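You operate a simulated robot arm through the tools that you are given. There is no shell and no other tool. Be economical: measure what you need, move in short steps, check, and stop when the job is done.

The job below is to be done with a simulated robot arm. You get a single attempt, and the scene is never put back.

## Task
Put things in order on the back of the grey bench with a plate rack. At the end: the black padlock stands where the yellow round tub stood; the grey end cap from the back of the grey bench with a plate rack stands where the silver steel sample can stood; the silver steel sample can from the back of the grey bench with a plate rack stands on top of the white filter jar; the yellow round tub stands where the grey end cap stood; whatever was shut is shut again. Leave all else as you found it, and nothing knocked over.

Only the result counts: the job must be done as asked and must still hold three seconds after the hand-in. Knocking over, shifting, dropping, spilling or breaking anything else fails it. Lids that push on must go on centred and level and be pressed home; caps that screw on are set level and turned clockwise until they are tight.

## Robot
A 7-joint arm with a two-finger gripper, fixed in place. Base frame: the origin is at the foot of the arm, x ahead of it, y to its left, z up; the work surface is at about z = 0.8. Units: m, degrees, N and s.
With the tool pointing down near the work surface it reaches from about 0.34 to 0.72 m from the base axis. Its first joint turns from -66.0 to 66.0 degrees. Payload 2.45 kg.
The TCP is the grasp point between the finger pads, 0.026 m short of the fingertips. In the tool frame z runs along the fingers and y along their closing line. Largest opening 0.096 m; the body of the gripper starts 0.069 m behind the TCP.
Orientation is that of the tool frame in the base frame, as a unit quaternion [w, x, y, z]. With the fingers straight down and closing along the base's y, the tool's x points along the base's -x, its y along +y and its z along -z.

## Interface
- The arm moves only by the tool apply_moves. Its argument "series" is a list of rows, each a list of 7 numbers: the closure in counts, from 0 (fully open) to 255 (shut), then the shift along the tool's x, y, z in m, then the turn, a rotation vector about the tool's x, y, z in degrees. In form: [[grip, tx, ty, tz, ax, ay, az], ...]. A call has 1 to 20 rows; each row shifts and turns the commanded pose from where the row before left it, along the tool's axes as they then stand. Each row takes 0.2 s and may step no farther than 0.05 m and 8.6 degrees from the row before; otherwise, or with a gripper value out of range, the whole call is refused. A pose out of reach is approached as far as the arm can. The call stops where the force on the tool passes 40 N (or 10 N more than at its start, if that is more) or the arm is blocked; 0.2 s more then pass. Each finger halts on what it meets, pressing with about 28 N; the grip force reading is that of the motor and also rises with nothing between the fingers. The clock runs only during rows and for 0.2 s after the last one: add rows that do not move to give the fingers time. It gives the time, the measured TCP pose, the force on the tool (base axes), the opening and the grip force at its end, in the units of the frame above (readings bear some noise), with the torque about the TCP (base axes, N m) and any sound that the robot's microphone picked up.
- Cameras (640 x 400 px; columns grow to the right, rows downward): "scene" is fixed at [0.1725, -0.3963, 1.4425]; the picture's right is [0.70, -0.71, 0.00], its down [-0.33, -0.33, -0.89] and it looks along [0.63, 0.62, -0.46] (base axes); focal length 354 px, centre (320, 200). "wrist" rides on the gripper at [0.082, 0.003, -0.098] in the tool frame; the picture's right is [-0.04, 1.00, 0.00], its down [-0.73, -0.03, -0.68] and it looks along [-0.68, -0.03, 0.73] (tool axes); focal length 256 px, centre (320, 200). There is no depth. A picture from a camera that has moved, and an enlarged one, comes with that camera's place and axes in the base frame and with its lens. The place of the scene camera against the robot may be out by one fixed shift of up to 0.012 m in any direction.
- snapshot(camera): a new picture of that camera. It takes no simulated time.
- enlarge(camera, box): a new picture of the part [left, top, right, bottom] of that camera's present view, enlarged. It takes no simulated time.
- hand_in(): hands the job in; it is judged then, once.

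Go step by step. Nothing tells you positions but the pictures and the camera data: compare them with the known pose of the tool, close in by small moves and look again before you grip or let go. The budget is 120 turns and 76 pictures, counting those below and the enlarged ones. Unless the task says otherwise, let go and move clear before handing in, and close with one line.

The tools are called as a command line: name --pt "numbers of a row" for each row, then --argument value for the rest, lists and objects as JSON in quotes. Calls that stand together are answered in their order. apply_moves: Moves the arm, as the interface text tells. Its arguments: {"type":"object","properties":{"series":{"type":"array","items":{"type":"array","items":{"type":"number"}}}},"required":["series"]} The other tools are called the same way: snapshot (camera) takes a picture; enlarge (camera, box) takes an enlarged picture of a part of a camera's view; hand_in () hands the job in.

At the start:

```text
time: 0.0
tcp_pos: [0.4466, 0.1562, 1.1514]
ee_rot: [0.0, 0.0, 1.0, 0.0]
force: [-0.4, 0.6, 0.0]
ft_torque: [0.0, -0.04, 0.0]
opening: 0.0963
gripper_force: 0.0
```

scene: 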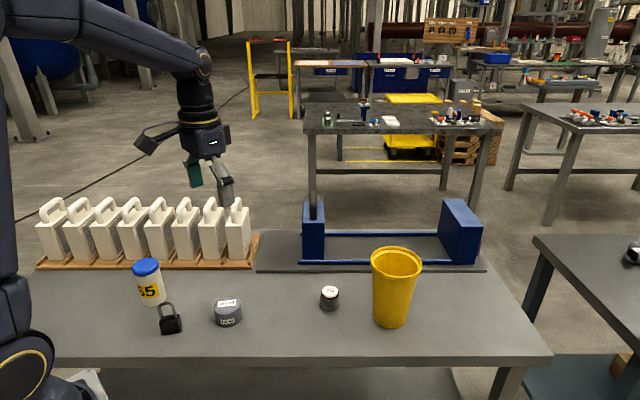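
wrist: 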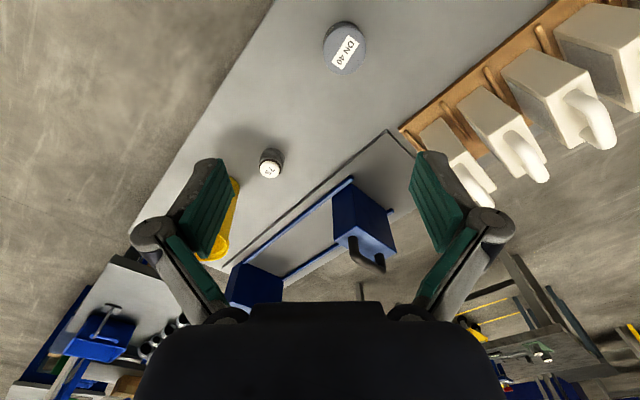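

I see the bench with the padlock, the blue-lidded white jar, the grey cap, a small can and the yellow tub. I'll enlarge the views to identify and locate them.

enlarge --camera "scene" --box '[120, 240, 280, 340]'

enlarge --camera "scene" --box '[290, 235, 450, 335]'

enlarge --camera "scene" --box '[480, 200, 640, 300]'

```text
4.00 times, centred on (200, 290) of scene
camera zoom: at [0.1725, -0.3963, 1.4425], right [0.7, -0.71, 0.0], down [-0.33, -0.33, -0.89], along [0.63, 0.62, -0.46], focal length 1416 px, centre (800, -160)
```

zoom: 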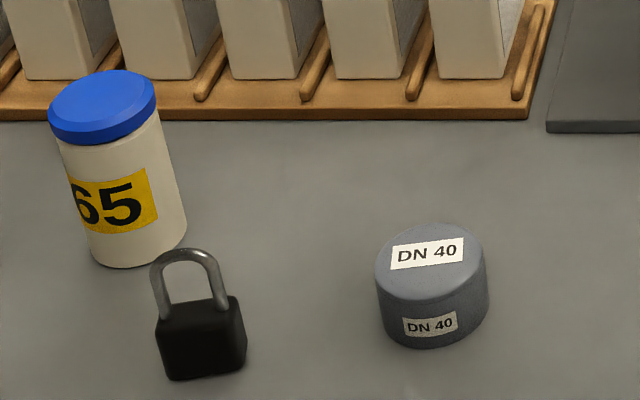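

```text
4.00 times, centred on (370, 285) of scene
camera zoom: at [0.1725, -0.3963, 1.4425], right [0.7, -0.71, 0.0], down [-0.33, -0.33, -0.89], along [0.63, 0.62, -0.46], focal length 1416 px, centre (120, -140)
```

zoom: 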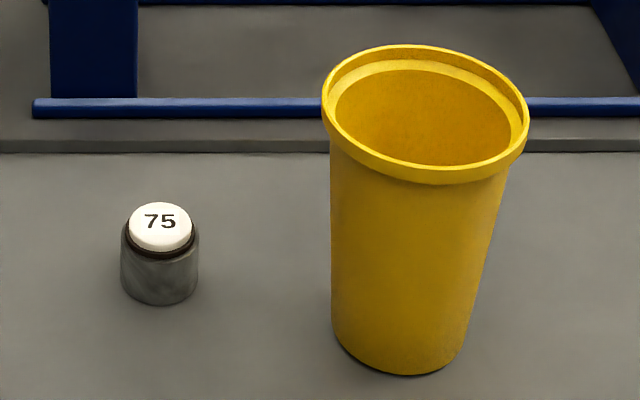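

```text
4.00 times, centred on (560, 250) of scene
camera zoom: at [0.1725, -0.3963, 1.4425], right [0.7, -0.71, 0.0], down [-0.33, -0.33, -0.89], along [0.63, 0.62, -0.46], focal length 1416 px, centre (-640, 0)
```

zoom: 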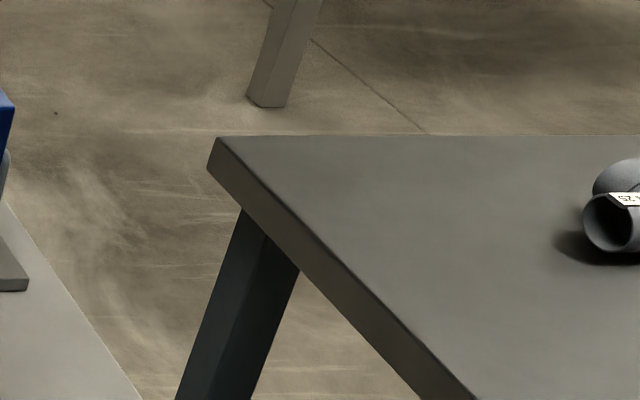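

The can is the small steel body with the white "75" cap near (0.655, 0.05). The end cap is near (0.455, 0.19), the padlock near (0.35, 0.26), the jar near (0.36, 0.375) and the tub near (0.72, -0.086). The order is can, end cap, tub, padlock, so I'll start by moving over the can.

apply_moves --pt "0 -0.0297 -0.0151 0.0286 0 0 0" --pt "0 -0.0297 -0.0151 0.0286 0 0 0" --pt "0 -0.0297 -0.0151 0.0286 0 0 0" --pt "0 -0.0297 -0.0151 0.0286 0 0 0" --pt "0 -0.0297 -0.0151 0.0286 0 0 0" --pt "0 -0.0297 -0.0151 0.0286 0 0 0" --pt "0 -0.0297 -0.0151 0.0286 0 0 0" --pt "0 0 0 0 0 0 0"

snapshot --camera "wrist"

snapshot --camera "scene"

```text
time: 1.8
tcp_pos: [0.6541, 0.0511, 0.9511]
ee_rot: [0.001, -0.001, 1.0, 0.0]
force: [-0.1, 0.3, 0.7]
ft_torque: [0.0, 0.01, 0.0]
opening: 0.0963
gripper_force: 0.0
```

```text
70 pictures are left
camera wrist: at [0.5722, 0.0533, 1.0487], right [0.04, 1.0, 0.0], down [0.73, -0.03, 0.68], along [0.68, -0.03, -0.73], focal length 256 px, centre (320, 200)
```

wrist: 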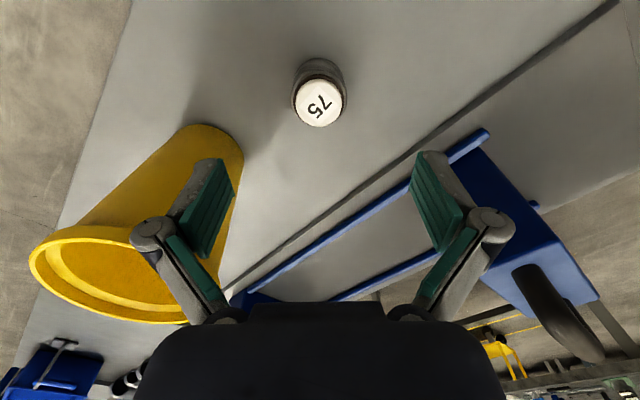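

```text
69 pictures are left
```

scene: 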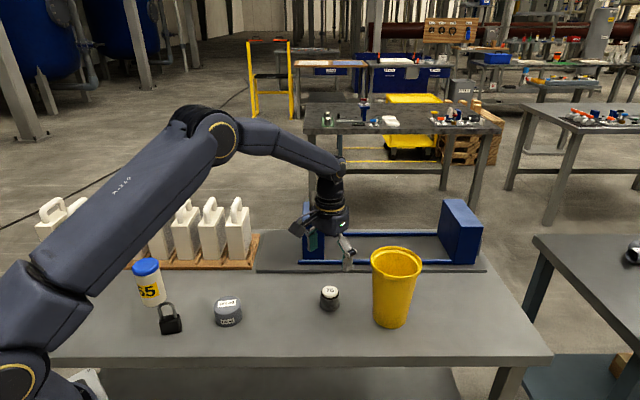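

The can sits directly under the TCP, at about (0.654, 0.050). I'll go straight down and grip it.

apply_moves --pt "0 0 -0.001 0.04 0 0 0" --pt "0 0 0 0.04 0 0 0" --pt "0 0 0 0.035 0 0 0" --pt "0 0 0 0 0 0 0"

snapshot --camera "wrist"

```text
time: 2.8
tcp_pos: [0.6542, 0.0495, 0.8369]
ee_rot: [0.0, 0.0, 1.0, 0.0]
force: [-0.6, 0.2, -0.2]
ft_torque: [-0.04, 0.01, 0.01]
opening: 0.096
gripper_force: 0.0
```

```text
68 pictures are left
camera wrist: at [0.5727, 0.0523, 0.9345], right [0.04, 1.0, 0.0], down [0.73, -0.03, 0.68], along [0.68, -0.03, -0.73], focal length 256 px, centre (320, 200)
```

wrist: 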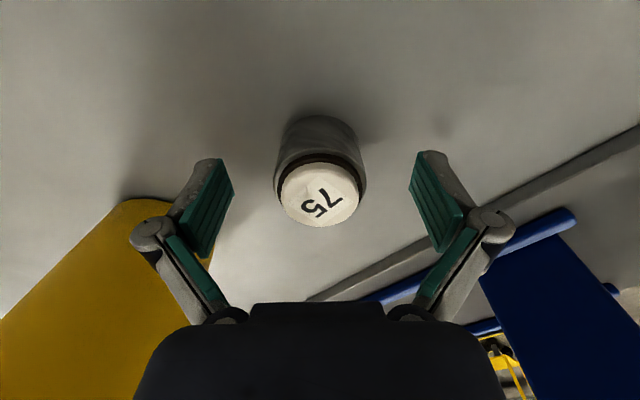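

The can is centred between the fingers and roughly 0.04 tall. I'll lower slightly and close.

apply_moves --pt "0 -0.002 0 0.006 0 0 0" --pt "100 0 0 0 0 0 0" --pt "255 0 0 0 0 0 0" --pt "255 0 0 0 0 0 0" --pt "255 0 0 0 0 0 0" --pt "255 0 0 0 0 0 0" --pt "255 0 0 0 0 0 0"

snapshot --camera "wrist"

```text
time: 4.4
tcp_pos: [0.6577, 0.0503, 0.8307]
ee_rot: [0.0, -0.001, 1.0, 0.001]
force: [0.0, 0.9, 0.6]
ft_torque: [0.03, -0.01, 0.0]
opening: 0.0466
gripper_force: 27.8
```

```text
67 pictures are left
camera wrist: at [0.5747, 0.0521, 0.9282], right [0.04, 1.0, 0.0], down [0.73, -0.03, 0.68], along [0.68, -0.03, -0.73], focal length 256 px, centre (320, 200)
```

wrist: 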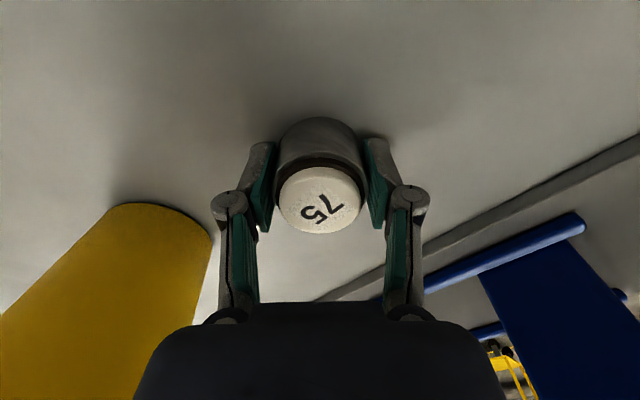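

I have the can, and its place was about (0.656, 0.050). Next I'll lift it and carry it toward the jar.

apply_moves --pt "255 0 0 -0.02 0 0 0" --pt "255 0 0 -0.045 0 0 0" --pt "255 0 0 -0.045 0 0 0" --pt "255 0 0 -0.045 0 0 0" --pt "255 0 0 -0.045 0 0 0" --pt "255 0.0323 0.0313 0 0 0 0" --pt "255 0.0323 0.0313 0 0 0 0" --pt "255 0.0323 0.0313 0 0 0 0" --pt "255 0.0323 0.0313 0 0 0 0" --pt "255 0.0323 0.0313 0 0 0 0" --pt "255 0.0323 0.0313 0 0 0 0" --pt "255 0.0323 0.0313 0 0 0 0" --pt "255 0.0323 0.0313 0 0 0 0" --pt "255 0 0 0 0 0 0"

snapshot --camera "wrist"

snapshot --camera "scene"

```text
time: 7.4
tcp_pos: [0.3964, 0.2976, 1.0276]
ee_rot: [0.0, -0.001, 1.0, -0.001]
force: [-0.4, -0.4, -0.9]
ft_torque: [-0.01, 0.0, -0.01]
opening: 0.0468
gripper_force: 27.5
```

```text
66 pictures are left
camera wrist: at [0.3141, 0.3006, 1.1249], right [0.04, 1.0, 0.0], down [0.73, -0.03, 0.68], along [0.68, -0.03, -0.73], focal length 256 px, centre (320, 200)
```

wrist: 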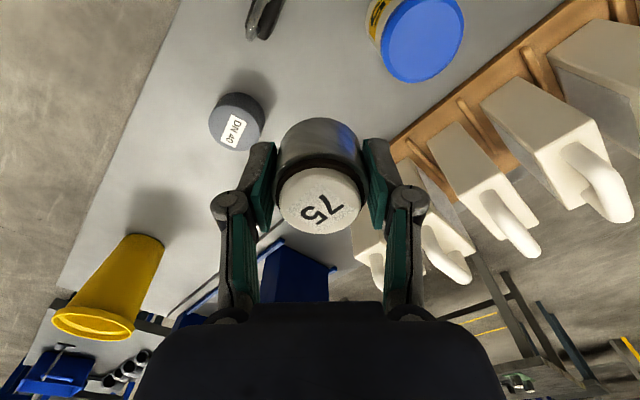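

```text
65 pictures are left
```

scene: 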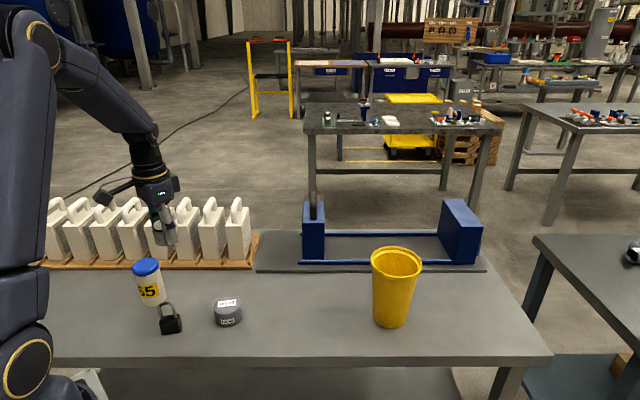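

The jar lid's centre is near (0.359, 0.374), with its top at about z 0.91. I'll move over it and check both views.

apply_moves --pt "255 0.018 0.038 0.02 0 0 0" --pt "255 0.0184 0.0382 0.02 0 0 0" --pt "255 0 0 0 0 0 0"

snapshot --camera "wrist"

enlarge --camera "scene" --box '[70, 180, 230, 280]'

```text
time: 8.2
tcp_pos: [0.3618, 0.3749, 0.9905]
ee_rot: [0.0, 0.0, 1.0, 0.0]
force: [0.0, -0.5, -0.8]
ft_torque: [0.0, -0.03, -0.01]
opening: 0.0469
gripper_force: 28.2
```

```text
64 pictures are left
camera wrist: at [0.2796, 0.3763, 1.0868], right [0.04, 1.0, 0.0], down [0.73, -0.03, 0.68], along [0.68, -0.03, -0.73], focal length 256 px, centre (320, 200)
```

wrist: 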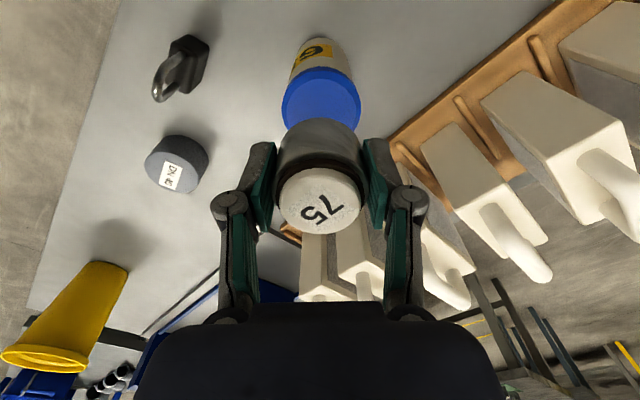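

```text
4.00 times, centred on (150, 230) of scene
camera zoom: at [0.1725, -0.3962, 1.4425], right [0.7, -0.71, 0.0], down [-0.33, -0.33, -0.89], along [0.63, 0.62, -0.46], focal length 1416 px, centre (1000, 80)
```

zoom: 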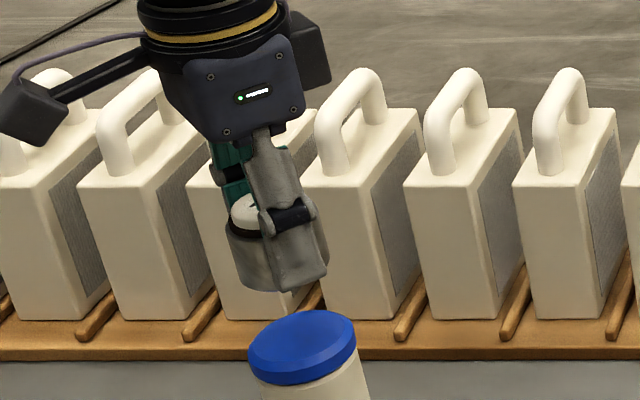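

The lateral alignment looks good, so I'll enlarge the wrist view to refine x.

enlarge --camera "wrist" --box '[240, 30, 400, 130]'

```text
4.00 times, centred on (320, 80) of wrist
camera zoom: at [0.2796, 0.3763, 1.0868], right [0.04, 1.0, 0.0], down [0.73, -0.03, 0.68], along [0.68, -0.03, -0.73], focal length 1024 px, centre (320, 680)
```

zoom: 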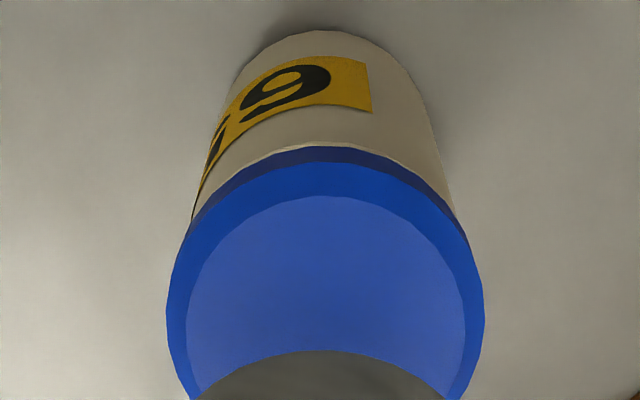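

The lid centre comes out at about (0.360, 0.374), which is under the can. I'll lower toward contact.

apply_moves --pt "255 0 -0.0008 0.02 0 0 0" --pt "255 0 0 0.015 0 0 0" --pt "255 0 0 0.004 0 0 0" --pt "255 0 0 0 0 0 0"

enlarge --camera "scene" --box '[70, 200, 230, 300]'

```text
time: 9.2
tcp_pos: [0.3617, 0.3752, 0.9515]
ee_rot: [0.0, -0.001, 1.0, 0.0]
force: [-1.2, 0.0, -1.3]
ft_torque: [-0.03, 0.02, -0.01]
opening: 0.0468
gripper_force: 28.0
```

```text
4.00 times, centred on (150, 250) of scene
camera zoom: at [0.1725, -0.3963, 1.4425], right [0.7, -0.71, 0.0], down [-0.33, -0.33, -0.89], along [0.63, 0.62, -0.46], focal length 1416 px, centre (1000, 0)
```

zoom: 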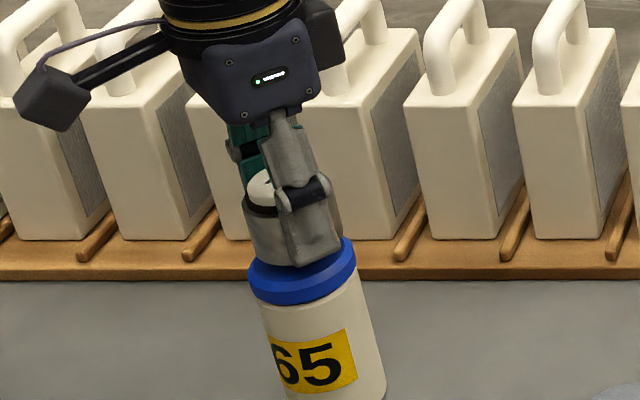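

It looks well centred and just above the lid. I'll lower in small steps to contact.

apply_moves --pt "255 0 0 0.002 0 0 0" --pt "255 0 0 0.001 0 0 0" --pt "255 0 0 0.001 0 0 0" --pt "255 0 0 0 0 0 0"

```text
time: 10.2
tcp_pos: [0.3613, 0.3747, 0.9464]
ee_rot: [0.001, -0.001, 1.0, 0.0]
force: [-0.7, 0.1, -1.9]
ft_torque: [-0.01, -0.01, 0.0]
opening: 0.0464
gripper_force: 27.9
```

apply_moves --pt "255 0 0 0.001 0 0 0" --pt "255 0 0 0.001 0 0 0" --pt "255 0 0 0 0 0 0"

enlarge --camera "wrist" --box '[220, 60, 420, 185]'

```text
time: 11.0
tcp_pos: [0.3618, 0.3755, 0.9449]
ee_rot: [0.0, -0.001, 1.0, -0.001]
force: [0.6, 0.5, -0.7]
ft_torque: [0.01, 0.02, -0.02]
opening: 0.0464
gripper_force: 27.8
```

```text
3.20 times, centred on (320, 122) of wrist
camera zoom: at [0.2797, 0.3776, 1.0431], right [0.04, 1.0, 0.0], down [0.73, -0.03, 0.68], along [0.68, -0.03, -0.73], focal length 819 px, centre (320, 448)
```

zoom: 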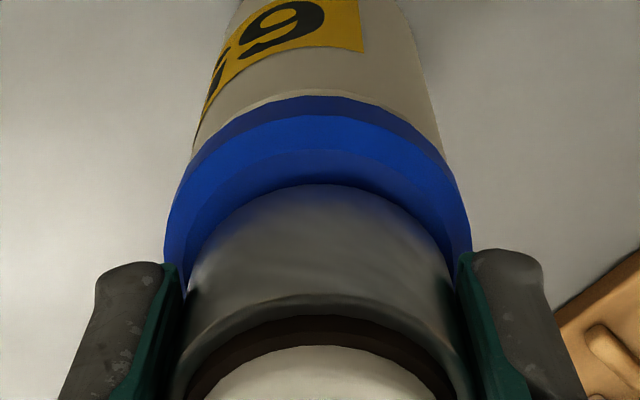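

There is still a small gap, and the can sits about 1.5 mm too far in +x. I'll correct that and continue down.

apply_moves --pt "255 0.0015 -0.001 0.001 0 0 0" --pt "255 0 0 0.001 0 0 0" --pt "255 0 0 0.001 0 0 0" --pt "255 0 0 0 0 0 0"

```text
time: 12.0
tcp_pos: [0.3608, 0.3747, 0.9434]
ee_rot: [0.0, 0.0, 1.0, 0.0]
force: [-0.5, -0.1, 3.4]
ft_torque: [-0.04, 0.04, 0.02]
opening: 0.0466
gripper_force: 28.2
```

The force now shows contact. I'll confirm with a very small step.

apply_moves --pt "255 0 0 0.0005 0 0 0" --pt "255 0 0 0 0 0 0"

enlarge --camera "wrist" --box '[220, 60, 420, 185]'

```text
time: 12.6
tcp_pos: [0.3613, 0.375, 0.9428]
ee_rot: [0.001, 0.0, 1.0, 0.0]
force: [1.2, -1.3, 9.5]
ft_torque: [-0.25, 0.06, 0.02]
opening: 0.0469
gripper_force: 27.6
```

```text
3.20 times, centred on (320, 122) of wrist
camera zoom: at [0.2785, 0.3773, 1.04], right [0.04, 1.0, 0.0], down [0.73, -0.03, 0.68], along [0.68, -0.03, -0.73], focal length 819 px, centre (320, 448)
```

zoom: 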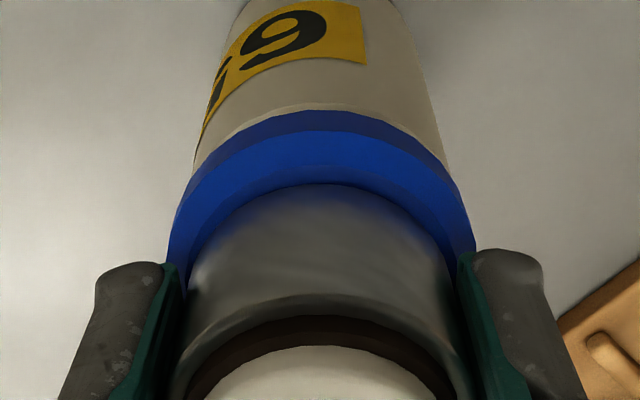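

Contact is firm and the can is centred. I'll open part way and lift clear.

apply_moves --pt "255 0 0 -0.0006 0 0 0" --pt "110 0 0 0 0 0 0" --pt "80 0 0 0 0 0 0" --pt "80 0 0 0 0 0 0" --pt "80 0 0 0 0 0 0" --pt "80 0 0 -0.03 0 0 0" --pt "80 0 0 -0.045 0 0 0" --pt "80 0 0 -0.045 0 0 0" --pt "80 0 0 0 0 0 0"

snapshot --camera "wrist"

enlarge --camera "scene" --box '[70, 210, 230, 310]'

```text
time: 14.6
tcp_pos: [0.3602, 0.3732, 1.0629]
ee_rot: [0.0, 0.0, 1.0, -0.001]
force: [0.0, 0.5, -0.1]
ft_torque: [0.02, -0.02, -0.01]
opening: 0.066
gripper_force: 0.1
```

```text
58 pictures are left
camera wrist: at [0.2775, 0.3764, 1.1613], right [0.04, 1.0, 0.0], down [0.73, -0.03, 0.68], along [0.68, -0.03, -0.73], focal length 256 px, centre (320, 200)
```

wrist: 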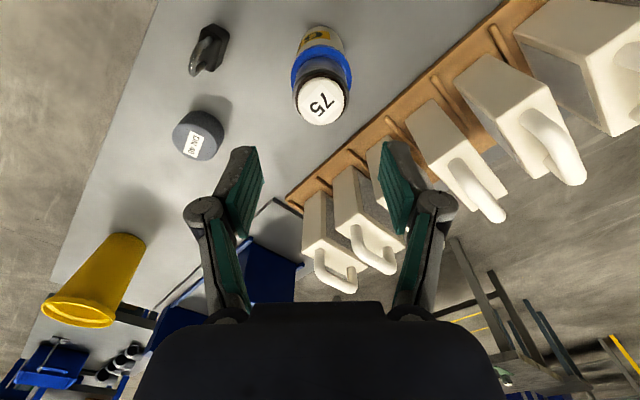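

```text
4.00 times, centred on (150, 260) of scene
camera zoom: at [0.1725, -0.3963, 1.4425], right [0.7, -0.71, 0.0], down [-0.33, -0.33, -0.89], along [0.63, 0.62, -0.46], focal length 1416 px, centre (1000, -40)
```

zoom: 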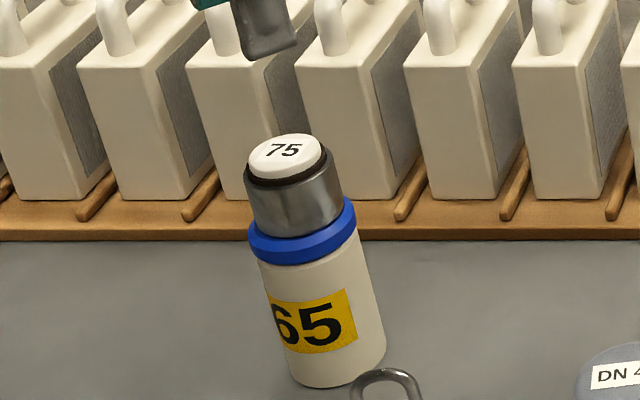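

The can is on the jar. Next is the end cap, and I'll move above (0.452, 0.193).

apply_moves --pt "0 -0.022 -0.043 0 0 0 0" --pt "0 -0.022 -0.043 0 0 0 0" --pt "0 -0.016 -0.032 0.03 0 0 0" --pt "0 -0.016 -0.032 0.03 0 0 0" --pt "0 -0.016 -0.03 0.03 0 0 0" --pt "0 0 0 0.02 0 0 0" --pt "0 0 0 0 0 0 0"

snapshot --camera "wrist"

```text
time: 16.2
tcp_pos: [0.453, 0.1943, 0.955]
ee_rot: [0.0, -0.001, 1.0, 0.0]
force: [-0.2, 0.2, -0.2]
ft_torque: [-0.01, -0.01, 0.0]
opening: 0.0958
gripper_force: 0.1
```

```text
56 pictures are left
camera wrist: at [0.3706, 0.1972, 1.0517], right [0.04, 1.0, 0.0], down [0.73, -0.03, 0.68], along [0.68, -0.03, -0.73], focal length 256 px, centre (320, 200)
```

wrist: 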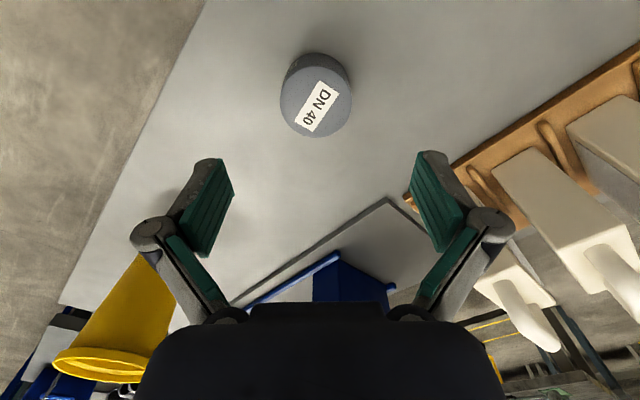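

The end cap is at about (0.457, 0.191). I'll line up, descend, and check.

apply_moves --pt "0 -0.0035 -0.0033 0.04 0 0 0" --pt "0 0 0 0.04 0 0 0" --pt "0 0 0 0.035 0 0 0" --pt "0 0 0 0 0 0 0"

snapshot --camera "wrist"

```text
time: 17.2
tcp_pos: [0.4561, 0.1924, 0.8389]
ee_rot: [0.001, -0.001, 1.0, 0.0]
force: [-0.1, -0.1, 0.3]
ft_torque: [0.01, 0.03, -0.03]
opening: 0.0959
gripper_force: 0.1
```

```text
55 pictures are left
camera wrist: at [0.3738, 0.195, 0.9357], right [0.04, 1.0, 0.0], down [0.73, -0.03, 0.68], along [0.68, -0.03, -0.73], focal length 256 px, centre (320, 200)
```

wrist: 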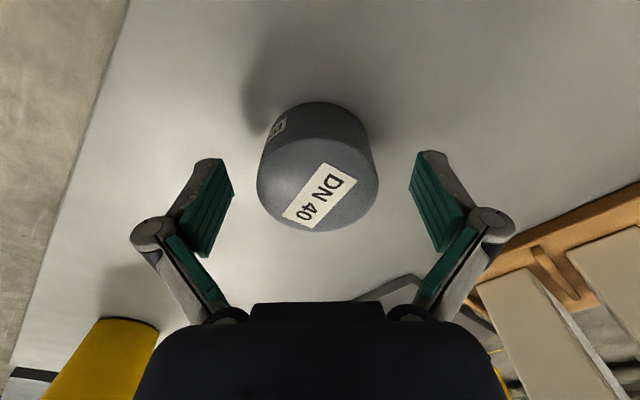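

It's centred in x, and the fingers will take up the 2 mm in y. I'll lower and grip.

apply_moves --pt "0 -0.0005 -0.002 0.009 0 0 0" --pt "80 0 0 0 0 0 0" --pt "255 0 0 0 0 0 0" --pt "255 0 0 0 0 0 0" --pt "255 0 0 0 0 0 0" --pt "255 0 0 0 0 0 0"

snapshot --camera "wrist"

```text
time: 18.6
tcp_pos: [0.4561, 0.1906, 0.8286]
ee_rot: [0.0, -0.001, 1.0, 0.0]
force: [0.1, 0.9, 0.5]
ft_torque: [-0.05, 0.01, 0.02]
opening: 0.063
gripper_force: 28.1
```

```text
54 pictures are left
camera wrist: at [0.3744, 0.1927, 0.9268], right [0.04, 1.0, 0.0], down [0.73, -0.03, 0.68], along [0.68, -0.03, -0.73], focal length 256 px, centre (320, 200)
```

wrist: 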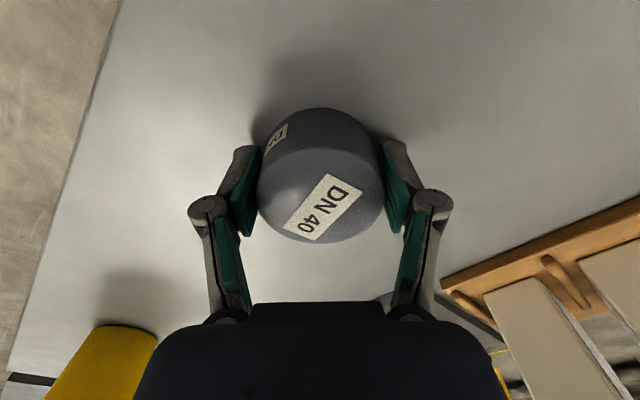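

The grey end cap is gripped, and its place was about (0.458, 0.191). I'll carry it to the can's old place at (0.656, 0.050).

apply_moves --pt "255 0 0 -0.02 0 0 0" --pt "255 0 0 -0.04 0 0 0" --pt "255 -0.033 -0.0234 0 0 0 0" --pt "255 -0.033 -0.0234 0 0 0 0" --pt "255 -0.033 -0.0234 0 0 0 0" --pt "255 -0.033 -0.0234 0 0 0 0" --pt "255 -0.033 -0.0234 0 0 0 0" --pt "255 -0.033 -0.0234 0 0 0 0" --pt "255 0 0 0.02 0 0 0" --pt "255 0 0 0.02 0 0 0" --pt "255 0 0 0.01 0 0 0" --pt "255 0 0 0 0 0 0"

snapshot --camera "wrist"

enlarge --camera "scene" --box '[290, 235, 450, 335]'

```text
time: 21.2
tcp_pos: [0.6545, 0.048, 0.8389]
ee_rot: [0.0, 0.0, 1.0, -0.001]
force: [-0.1, 0.0, -1.1]
ft_torque: [-0.02, 0.0, -0.04]
opening: 0.0628
gripper_force: 27.7
```

```text
53 pictures are left
camera wrist: at [0.5728, 0.0507, 0.9366], right [0.04, 1.0, 0.0], down [0.73, -0.03, 0.68], along [0.68, -0.03, -0.73], focal length 256 px, centre (320, 200)
```

wrist: 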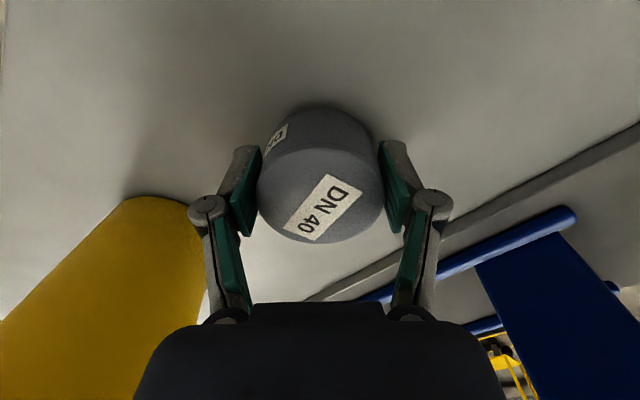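

```text
4.00 times, centred on (370, 285) of scene
camera zoom: at [0.1725, -0.3963, 1.4425], right [0.7, -0.71, 0.0], down [-0.33, -0.33, -0.89], along [0.63, 0.62, -0.46], focal length 1416 px, centre (120, -140)
```

zoom: 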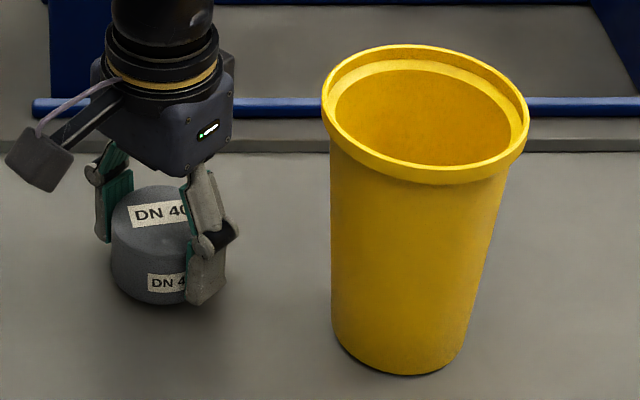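

It's nearly there, so I'll shift +2 mm in y and lower to contact.

apply_moves --pt "255 0 0.0015 0.005 0 0 0" --pt "255 0 0 0.003 0 0 0" --pt "255 0 0 0.001 0 0 0" --pt "255 0 0 0.001 0 0 0" --pt "255 0 0 0 0 0 0"

```text
time: 22.4
tcp_pos: [0.655, 0.0498, 0.8296]
ee_rot: [0.0, 0.0, 1.0, 0.0]
force: [-2.9, -0.5, 5.6]
ft_torque: [-0.16, 0.18, -0.07]
opening: 0.0627
gripper_force: 28.2
```

It's down, so I'll release and lift clear, high enough to pass the tub.

apply_moves --pt "60 0 0 0 0 0 0" --pt "40 0 0 0 0 0 0" --pt "40 0 0 0 0 0 0" --pt "40 0 0 -0.04 0 0 0" --pt "40 0 0 -0.045 0 0 0" --pt "40 0 0 -0.045 0 0 0" --pt "40 0 0 -0.045 0 0 0" --pt "0 0 0 -0.03 0 0 0" --pt "0 0 0 0 0 0 0"

snapshot --camera "wrist"

enlarge --camera "scene" --box '[290, 235, 450, 335]'

```text
time: 24.4
tcp_pos: [0.6531, 0.0504, 1.0364]
ee_rot: [0.0, 0.0, 1.0, -0.001]
force: [0.1, 0.2, -1.0]
ft_torque: [-0.01, -0.01, 0.0]
opening: 0.0959
gripper_force: 0.0
```

```text
51 pictures are left
camera wrist: at [0.5707, 0.0516, 1.1332], right [0.04, 1.0, 0.0], down [0.73, -0.03, 0.68], along [0.68, -0.03, -0.73], focal length 256 px, centre (320, 200)
```

wrist: 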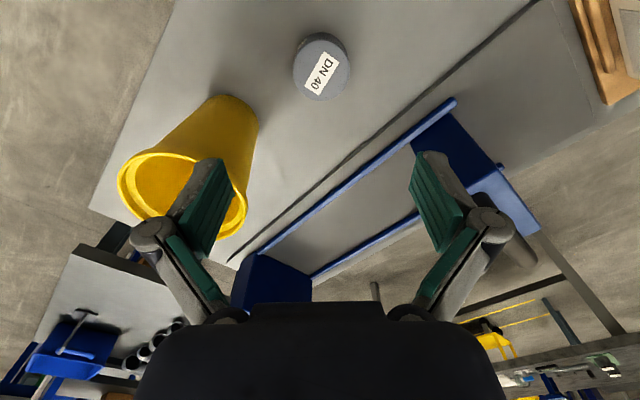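

```text
4.00 times, centred on (370, 285) of scene
camera zoom: at [0.1725, -0.3963, 1.4425], right [0.7, -0.71, 0.0], down [-0.33, -0.33, -0.89], along [0.63, 0.62, -0.46], focal length 1416 px, centre (120, -140)
```

zoom: 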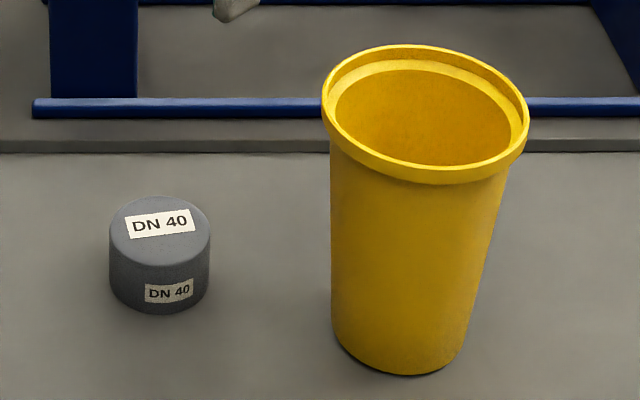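

The end cap matches the can's old spot. For the tub, the rim (about 0.108) is wider than the gripper, so I'll grip the near rim wall with one finger inside, which means turning the tool 90° first.

apply_moves --pt "0 0 0 0 0 0 8.3" --pt "0 0 0 0 0 0 8.3" --pt "0 0 0 0 0 0 8.3" --pt "0 0 0 0 0 0 8.3" --pt "0 0 0 0 0 0 8.3" --pt "0 0 0 0 0 0 8.3" --pt "0 0 0 0 0 0 8.3" --pt "0 0 0 0 0 0 8.3" --pt "0 0 0 0 0 0 8.3" --pt "0 0 0 0 0 0 8.3" --pt "0 0 0 0 0 0 7" --pt "0 0 0 0 0 0 0"

snapshot --camera "wrist"

```text
time: 27.0
tcp_pos: [0.6538, 0.05, 1.0343]
ee_rot: [0.0, 0.708, 0.706, 0.001]
force: [-0.3, -0.7, 1.0]
ft_torque: [0.02, -0.03, 0.01]
opening: 0.0962
gripper_force: 0.0
```

```text
49 pictures are left
camera wrist: at [0.6569, 0.1309, 1.1315], right [1.0, -0.04, 0.0], down [-0.03, -0.73, 0.68], along [-0.03, -0.68, -0.73], focal length 256 px, centre (320, 200)
```

wrist: 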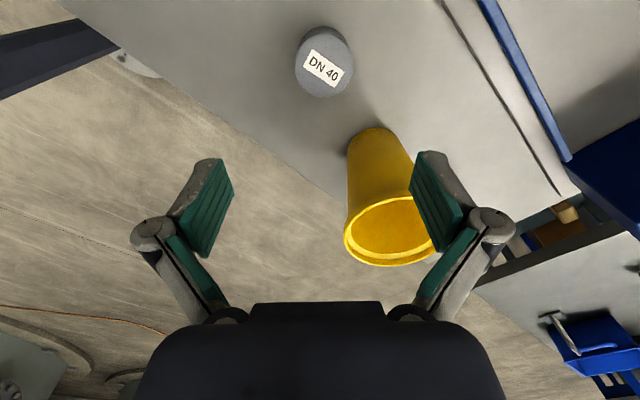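

The turn worked. I'll move alongside the tub's near rim and measure it.

apply_moves --pt "0 -0.045 0 0 0 0 0" --pt "0 -0.045 0 0 0 0 0" --pt "0 -0.045 0 0 0 0 0" --pt "0 0 0 0 0 0 0"

snapshot --camera "wrist"

snapshot --camera "scene"

```text
time: 28.0
tcp_pos: [0.6529, -0.0843, 1.033]
ee_rot: [0.0, 0.706, 0.708, 0.0]
force: [-1.2, -0.4, -0.1]
ft_torque: [0.02, 0.02, 0.0]
opening: 0.0962
gripper_force: 0.1
```

```text
48 pictures are left
camera wrist: at [0.656, -0.0033, 1.1307], right [1.0, -0.04, 0.0], down [-0.03, -0.73, 0.68], along [-0.03, -0.68, -0.73], focal length 256 px, centre (320, 200)
```

wrist: 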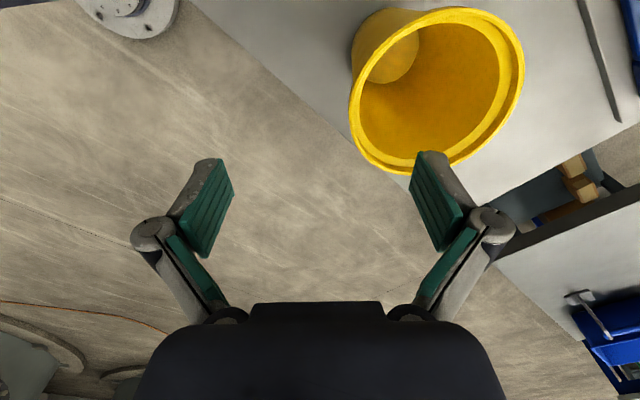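

```text
47 pictures are left
```

scene: 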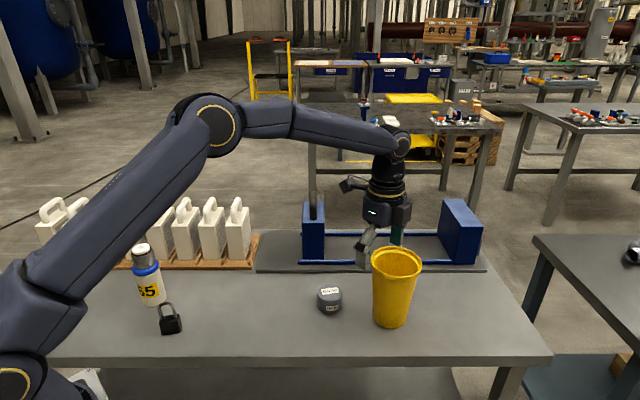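

The tub is empty, with its rim centre around (0.72, -0.075). I'll shift for a more direct view so I can pin it down.

apply_moves --pt "0 0.034 0.028 0 0 0 0" --pt "0 0 0.022 -0.01 0 0 0" --pt "0 0 0 0 0 0 0"

snapshot --camera "wrist"

```text
time: 28.8
tcp_pos: [0.7037, -0.0493, 1.0424]
ee_rot: [0.0, 0.707, 0.707, 0.0]
force: [-0.1, 0.5, 0.3]
ft_torque: [-0.01, -0.03, -0.06]
opening: 0.0959
gripper_force: 0.1
```

```text
46 pictures are left
camera wrist: at [0.706, 0.0313, 1.14], right [1.0, -0.04, 0.0], down [-0.03, -0.73, 0.68], along [-0.03, -0.68, -0.73], focal length 256 px, centre (320, 200)
```

wrist: 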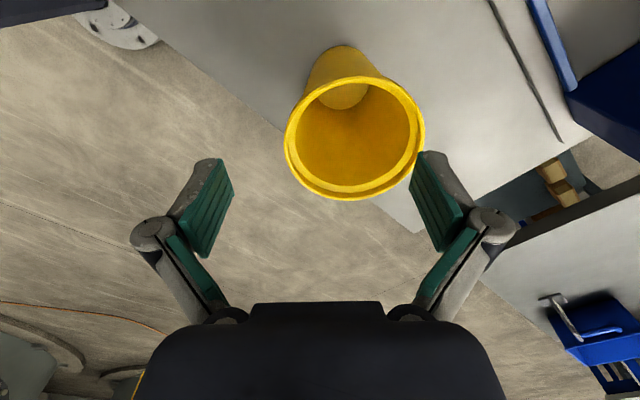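

enlarge --camera "wrist" --box '[275, 40, 435, 210]'

```text
2.35 times, centred on (355, 125) of wrist
camera zoom: at [0.706, 0.0313, 1.14], right [1.0, -0.04, 0.0], down [-0.03, -0.73, 0.68], along [-0.03, -0.68, -0.73], focal length 602 px, centre (238, 376)
```

zoom: 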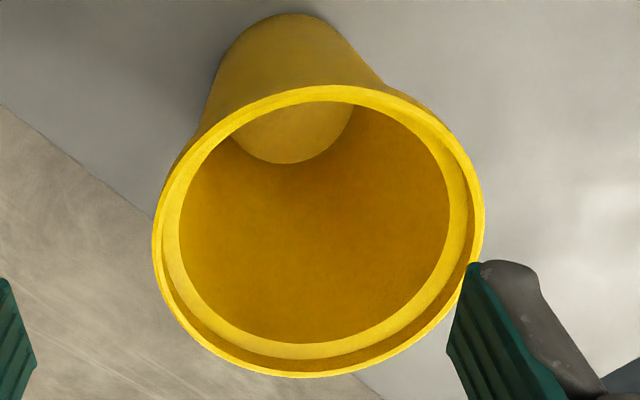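

The tub's centre is about (0.727, -0.077), with the rim at z≈0.97 and the wall about 10 mm thick at the collar. I'll position the fingers to straddle the near wall at x≈0.678.

apply_moves --pt "0 -0.0277 -0.0257 0 0 0 0" --pt "0 0 0 0.03 0 0 0" --pt "0 0 0 0 0 0 0"

snapshot --camera "wrist"

enlarge --camera "scene" --box '[300, 180, 460, 280]'

```text
time: 29.6
tcp_pos: [0.679, -0.0791, 1.0116]
ee_rot: [0.0, 0.707, 0.707, 0.0]
force: [0.1, -0.2, -0.1]
ft_torque: [-0.01, 0.0, 0.01]
opening: 0.0959
gripper_force: 0.2
```

```text
44 pictures are left
camera wrist: at [0.6817, 0.0012, 1.1102], right [1.0, -0.04, 0.0], down [-0.03, -0.73, 0.68], along [-0.03, -0.68, -0.73], focal length 256 px, centre (320, 200)
```

wrist: 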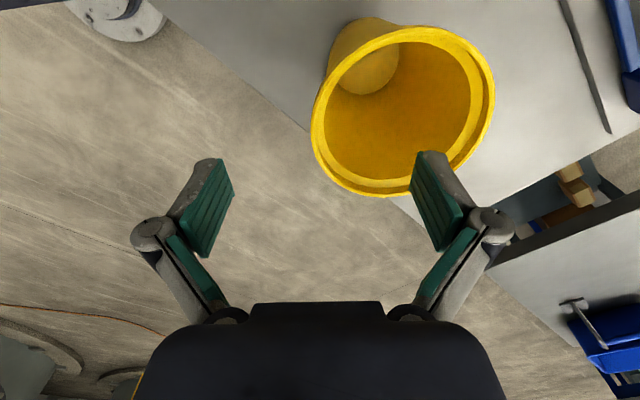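

```text
4.00 times, centred on (380, 230) of scene
camera zoom: at [0.1725, -0.3963, 1.4425], right [0.7, -0.71, 0.0], down [-0.33, -0.33, -0.89], along [0.63, 0.62, -0.46], focal length 1416 px, centre (80, 80)
```

zoom: 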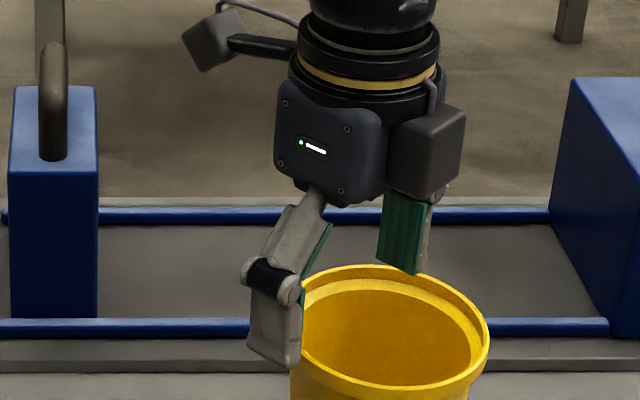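

The fingers straddle the near wall correctly. I'll go down 5 cm and close.

apply_moves --pt "0 0.001 0 0.03 0 0 0" --pt "0 0 0 0.023 0 0 0" --pt "0 0 0 0 0 0 0"

snapshot --camera "wrist"

enlarge --camera "scene" --box '[300, 200, 460, 300]'

```text
time: 30.4
tcp_pos: [0.6775, -0.0787, 0.9598]
ee_rot: [0.0, 0.706, 0.708, 0.0]
force: [-1.2, 0.1, -0.2]
ft_torque: [-0.01, -0.02, 0.0]
opening: 0.0959
gripper_force: 0.1
```

```text
42 pictures are left
camera wrist: at [0.681, 0.0017, 1.0571], right [1.0, -0.04, 0.0], down [-0.03, -0.73, 0.68], along [-0.03, -0.68, -0.73], focal length 256 px, centre (320, 200)
```

wrist: 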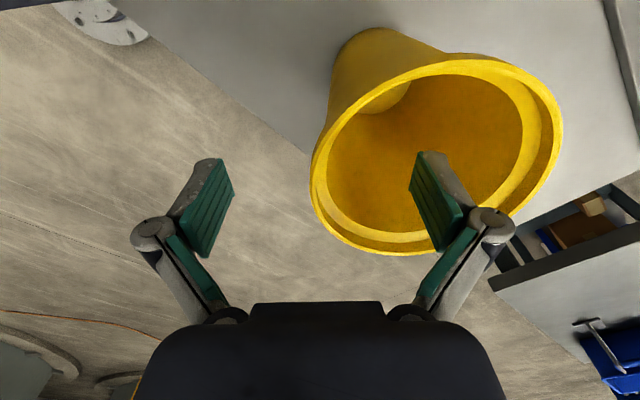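

```text
4.00 times, centred on (380, 250) of scene
camera zoom: at [0.1725, -0.3963, 1.4425], right [0.7, -0.71, 0.0], down [-0.33, -0.33, -0.89], along [0.63, 0.62, -0.46], focal length 1416 px, centre (80, 0)
```

zoom: 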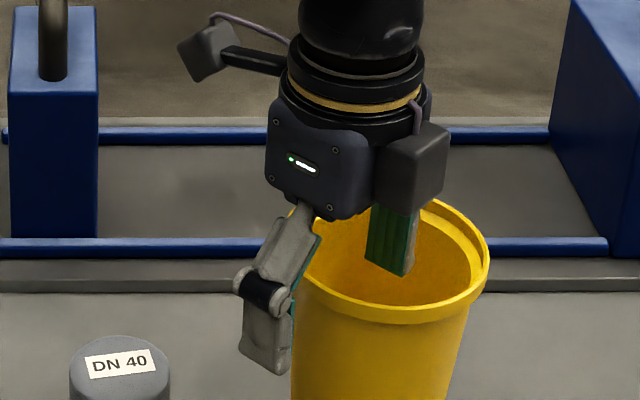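

The wall lies midway between the fingers. I'll close on it.

apply_moves --pt "130 0 0 0 0 0 0" --pt "200 0 0 0 0 0 0" --pt "255 0 0 0 0 0 0" --pt "255 0 0 0 0 0 0" --pt "255 0 0 0 0 0 0" --pt "255 0 0 0 0 0 0" --pt "255 0 0 0 0 0 0"

snapshot --camera "wrist"

enlarge --camera "scene" --box '[300, 230, 460, 330]'

```text
time: 32.0
tcp_pos: [0.6784, -0.0787, 0.9617]
ee_rot: [0.001, 0.706, 0.708, 0.001]
force: [1.8, 0.8, 3.1]
ft_torque: [0.09, -0.59, 0.07]
opening: 0.0105
gripper_force: 28.0
```

```text
40 pictures are left
camera wrist: at [0.6813, 0.0017, 1.058], right [1.0, -0.04, 0.0], down [-0.03, -0.73, 0.68], along [-0.02, -0.68, -0.73], focal length 256 px, centre (320, 200)
```

wrist: 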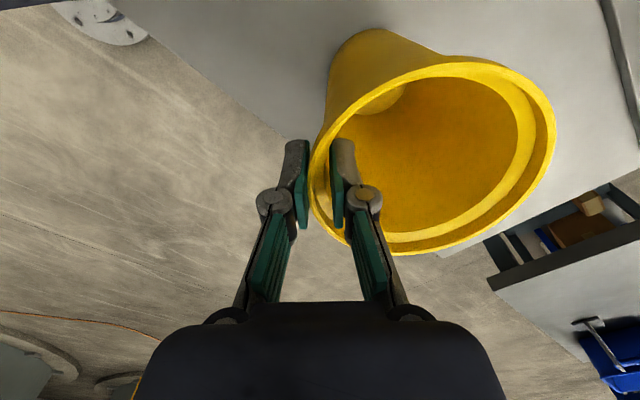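

```text
4.00 times, centred on (380, 280) of scene
camera zoom: at [0.1724, -0.3963, 1.4425], right [0.7, -0.71, 0.0], down [-0.33, -0.33, -0.89], along [0.63, 0.62, -0.46], focal length 1416 px, centre (80, -120)
```

zoom: 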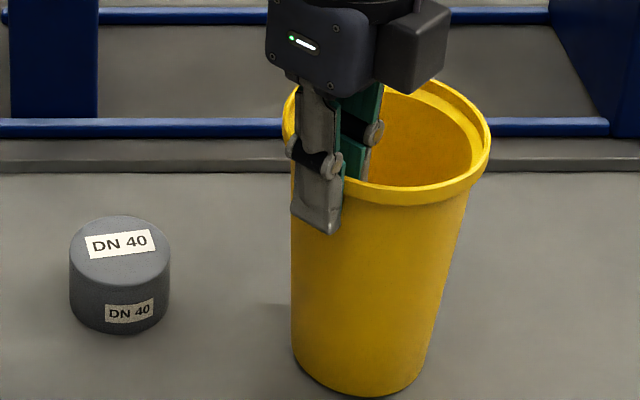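

I have the rim. I'll lift slightly and see how the tub hangs.

apply_moves --pt "255 0 0 -0.01 0 0 0" --pt "255 0 0 -0.02 0 0 0" --pt "255 0 0 0 0 0 0" --pt "255 0 0 0 0 0 0"

enlarge --camera "scene" --box '[300, 210, 460, 330]'

```text
time: 33.0
tcp_pos: [0.6785, -0.0778, 0.9898]
ee_rot: [0.0, 0.708, 0.707, 0.0]
force: [0.5, 0.4, -2.4]
ft_torque: [0.03, 0.07, 0.01]
opening: 0.0087
gripper_force: 28.4
```

```text
3.33 times, centred on (380, 270) of scene
camera zoom: at [0.1725, -0.3963, 1.4425], right [0.7, -0.71, 0.0], down [-0.33, -0.33, -0.89], along [0.63, 0.62, -0.46], focal length 1180 px, centre (120, -33)
```

zoom: 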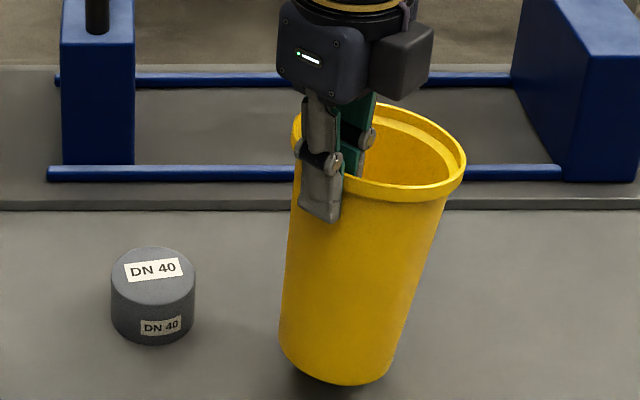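

The tub hangs tilted by about 6°, with the bottom toward the robot. I'll lift more and counter-tilt the tool by 6°.

apply_moves --pt "255 0 0 -0.03 0 0 0" --pt "255 0 0 -0.03 0 0 0" --pt "255 0 0 0 -3 0 0" --pt "255 0 0 0 -3 0 0" --pt "255 0 0 0 0 0 0"

enlarge --camera "scene" --box '[300, 190, 460, 310]'

snapshot --camera "wrist"

```text
time: 34.2
tcp_pos: [0.6784, -0.0776, 1.0503]
ee_rot: [0.037, 0.706, 0.706, 0.038]
force: [-0.9, 0.1, -1.5]
ft_torque: [0.0, 0.09, 0.0]
opening: 0.0079
gripper_force: 27.6
```

```text
3.33 times, centred on (380, 250) of scene
camera zoom: at [0.1725, -0.3963, 1.4425], right [0.7, -0.71, 0.0], down [-0.33, -0.33, -0.89], along [0.63, 0.62, -0.46], focal length 1180 px, centre (120, 33)
```

zoom: 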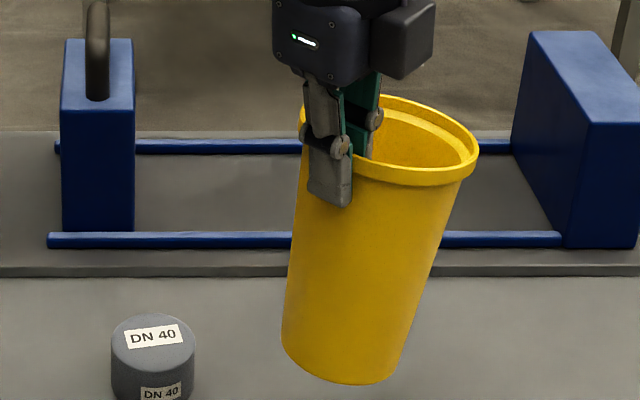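

```text
36 pictures are left
camera wrist: at [0.6717, 0.0033, 1.1473], right [0.99, -0.04, 0.11], down [-0.1, -0.73, 0.67], along [0.05, -0.68, -0.73], focal length 256 px, centre (320, 200)
```

wrist: 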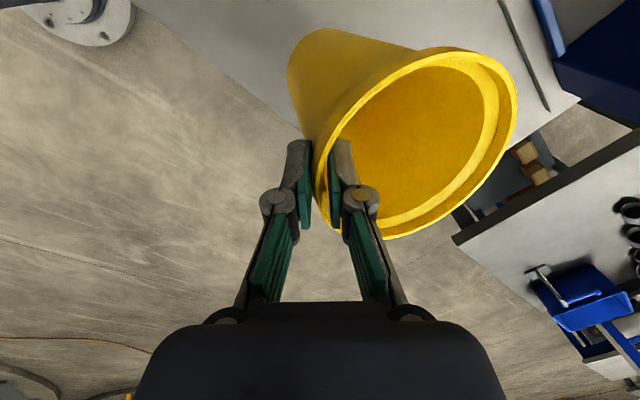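

The tub droops a little in the grip. I'll lower back toward the table for safety, wait, and see whether it still creeps.

apply_moves --pt "255 0 0 0.02 0 0 0" --pt "255 0 0 0.02 0 0 0" --pt "255 0 0 0 0 0 0" --pt "255 0 0 0 0 0 0" --pt "255 0 0 0 0 0 0" --pt "255 0 0 0 0 0 0"

enlarge --camera "scene" --box '[300, 210, 460, 330]'

```text
time: 35.6
tcp_pos: [0.6838, -0.0777, 1.0095]
ee_rot: [0.037, 0.706, 0.706, 0.037]
force: [0.3, 0.2, -2.5]
ft_torque: [0.03, 0.12, 0.02]
opening: 0.0076
gripper_force: 27.6
```

```text
3.33 times, centred on (380, 270) of scene
camera zoom: at [0.1725, -0.3963, 1.4425], right [0.7, -0.71, 0.0], down [-0.33, -0.33, -0.89], along [0.63, 0.62, -0.46], focal length 1180 px, centre (120, -33)
```

zoom: 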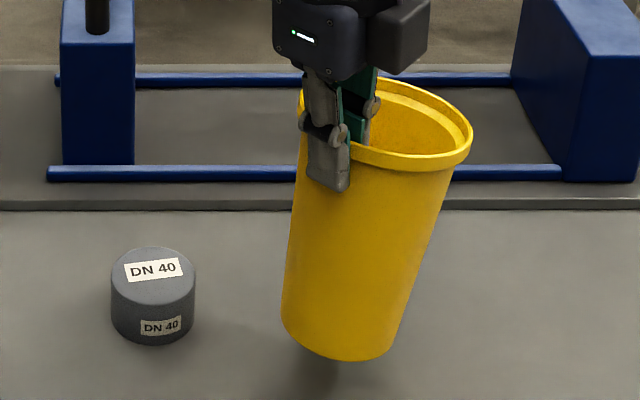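

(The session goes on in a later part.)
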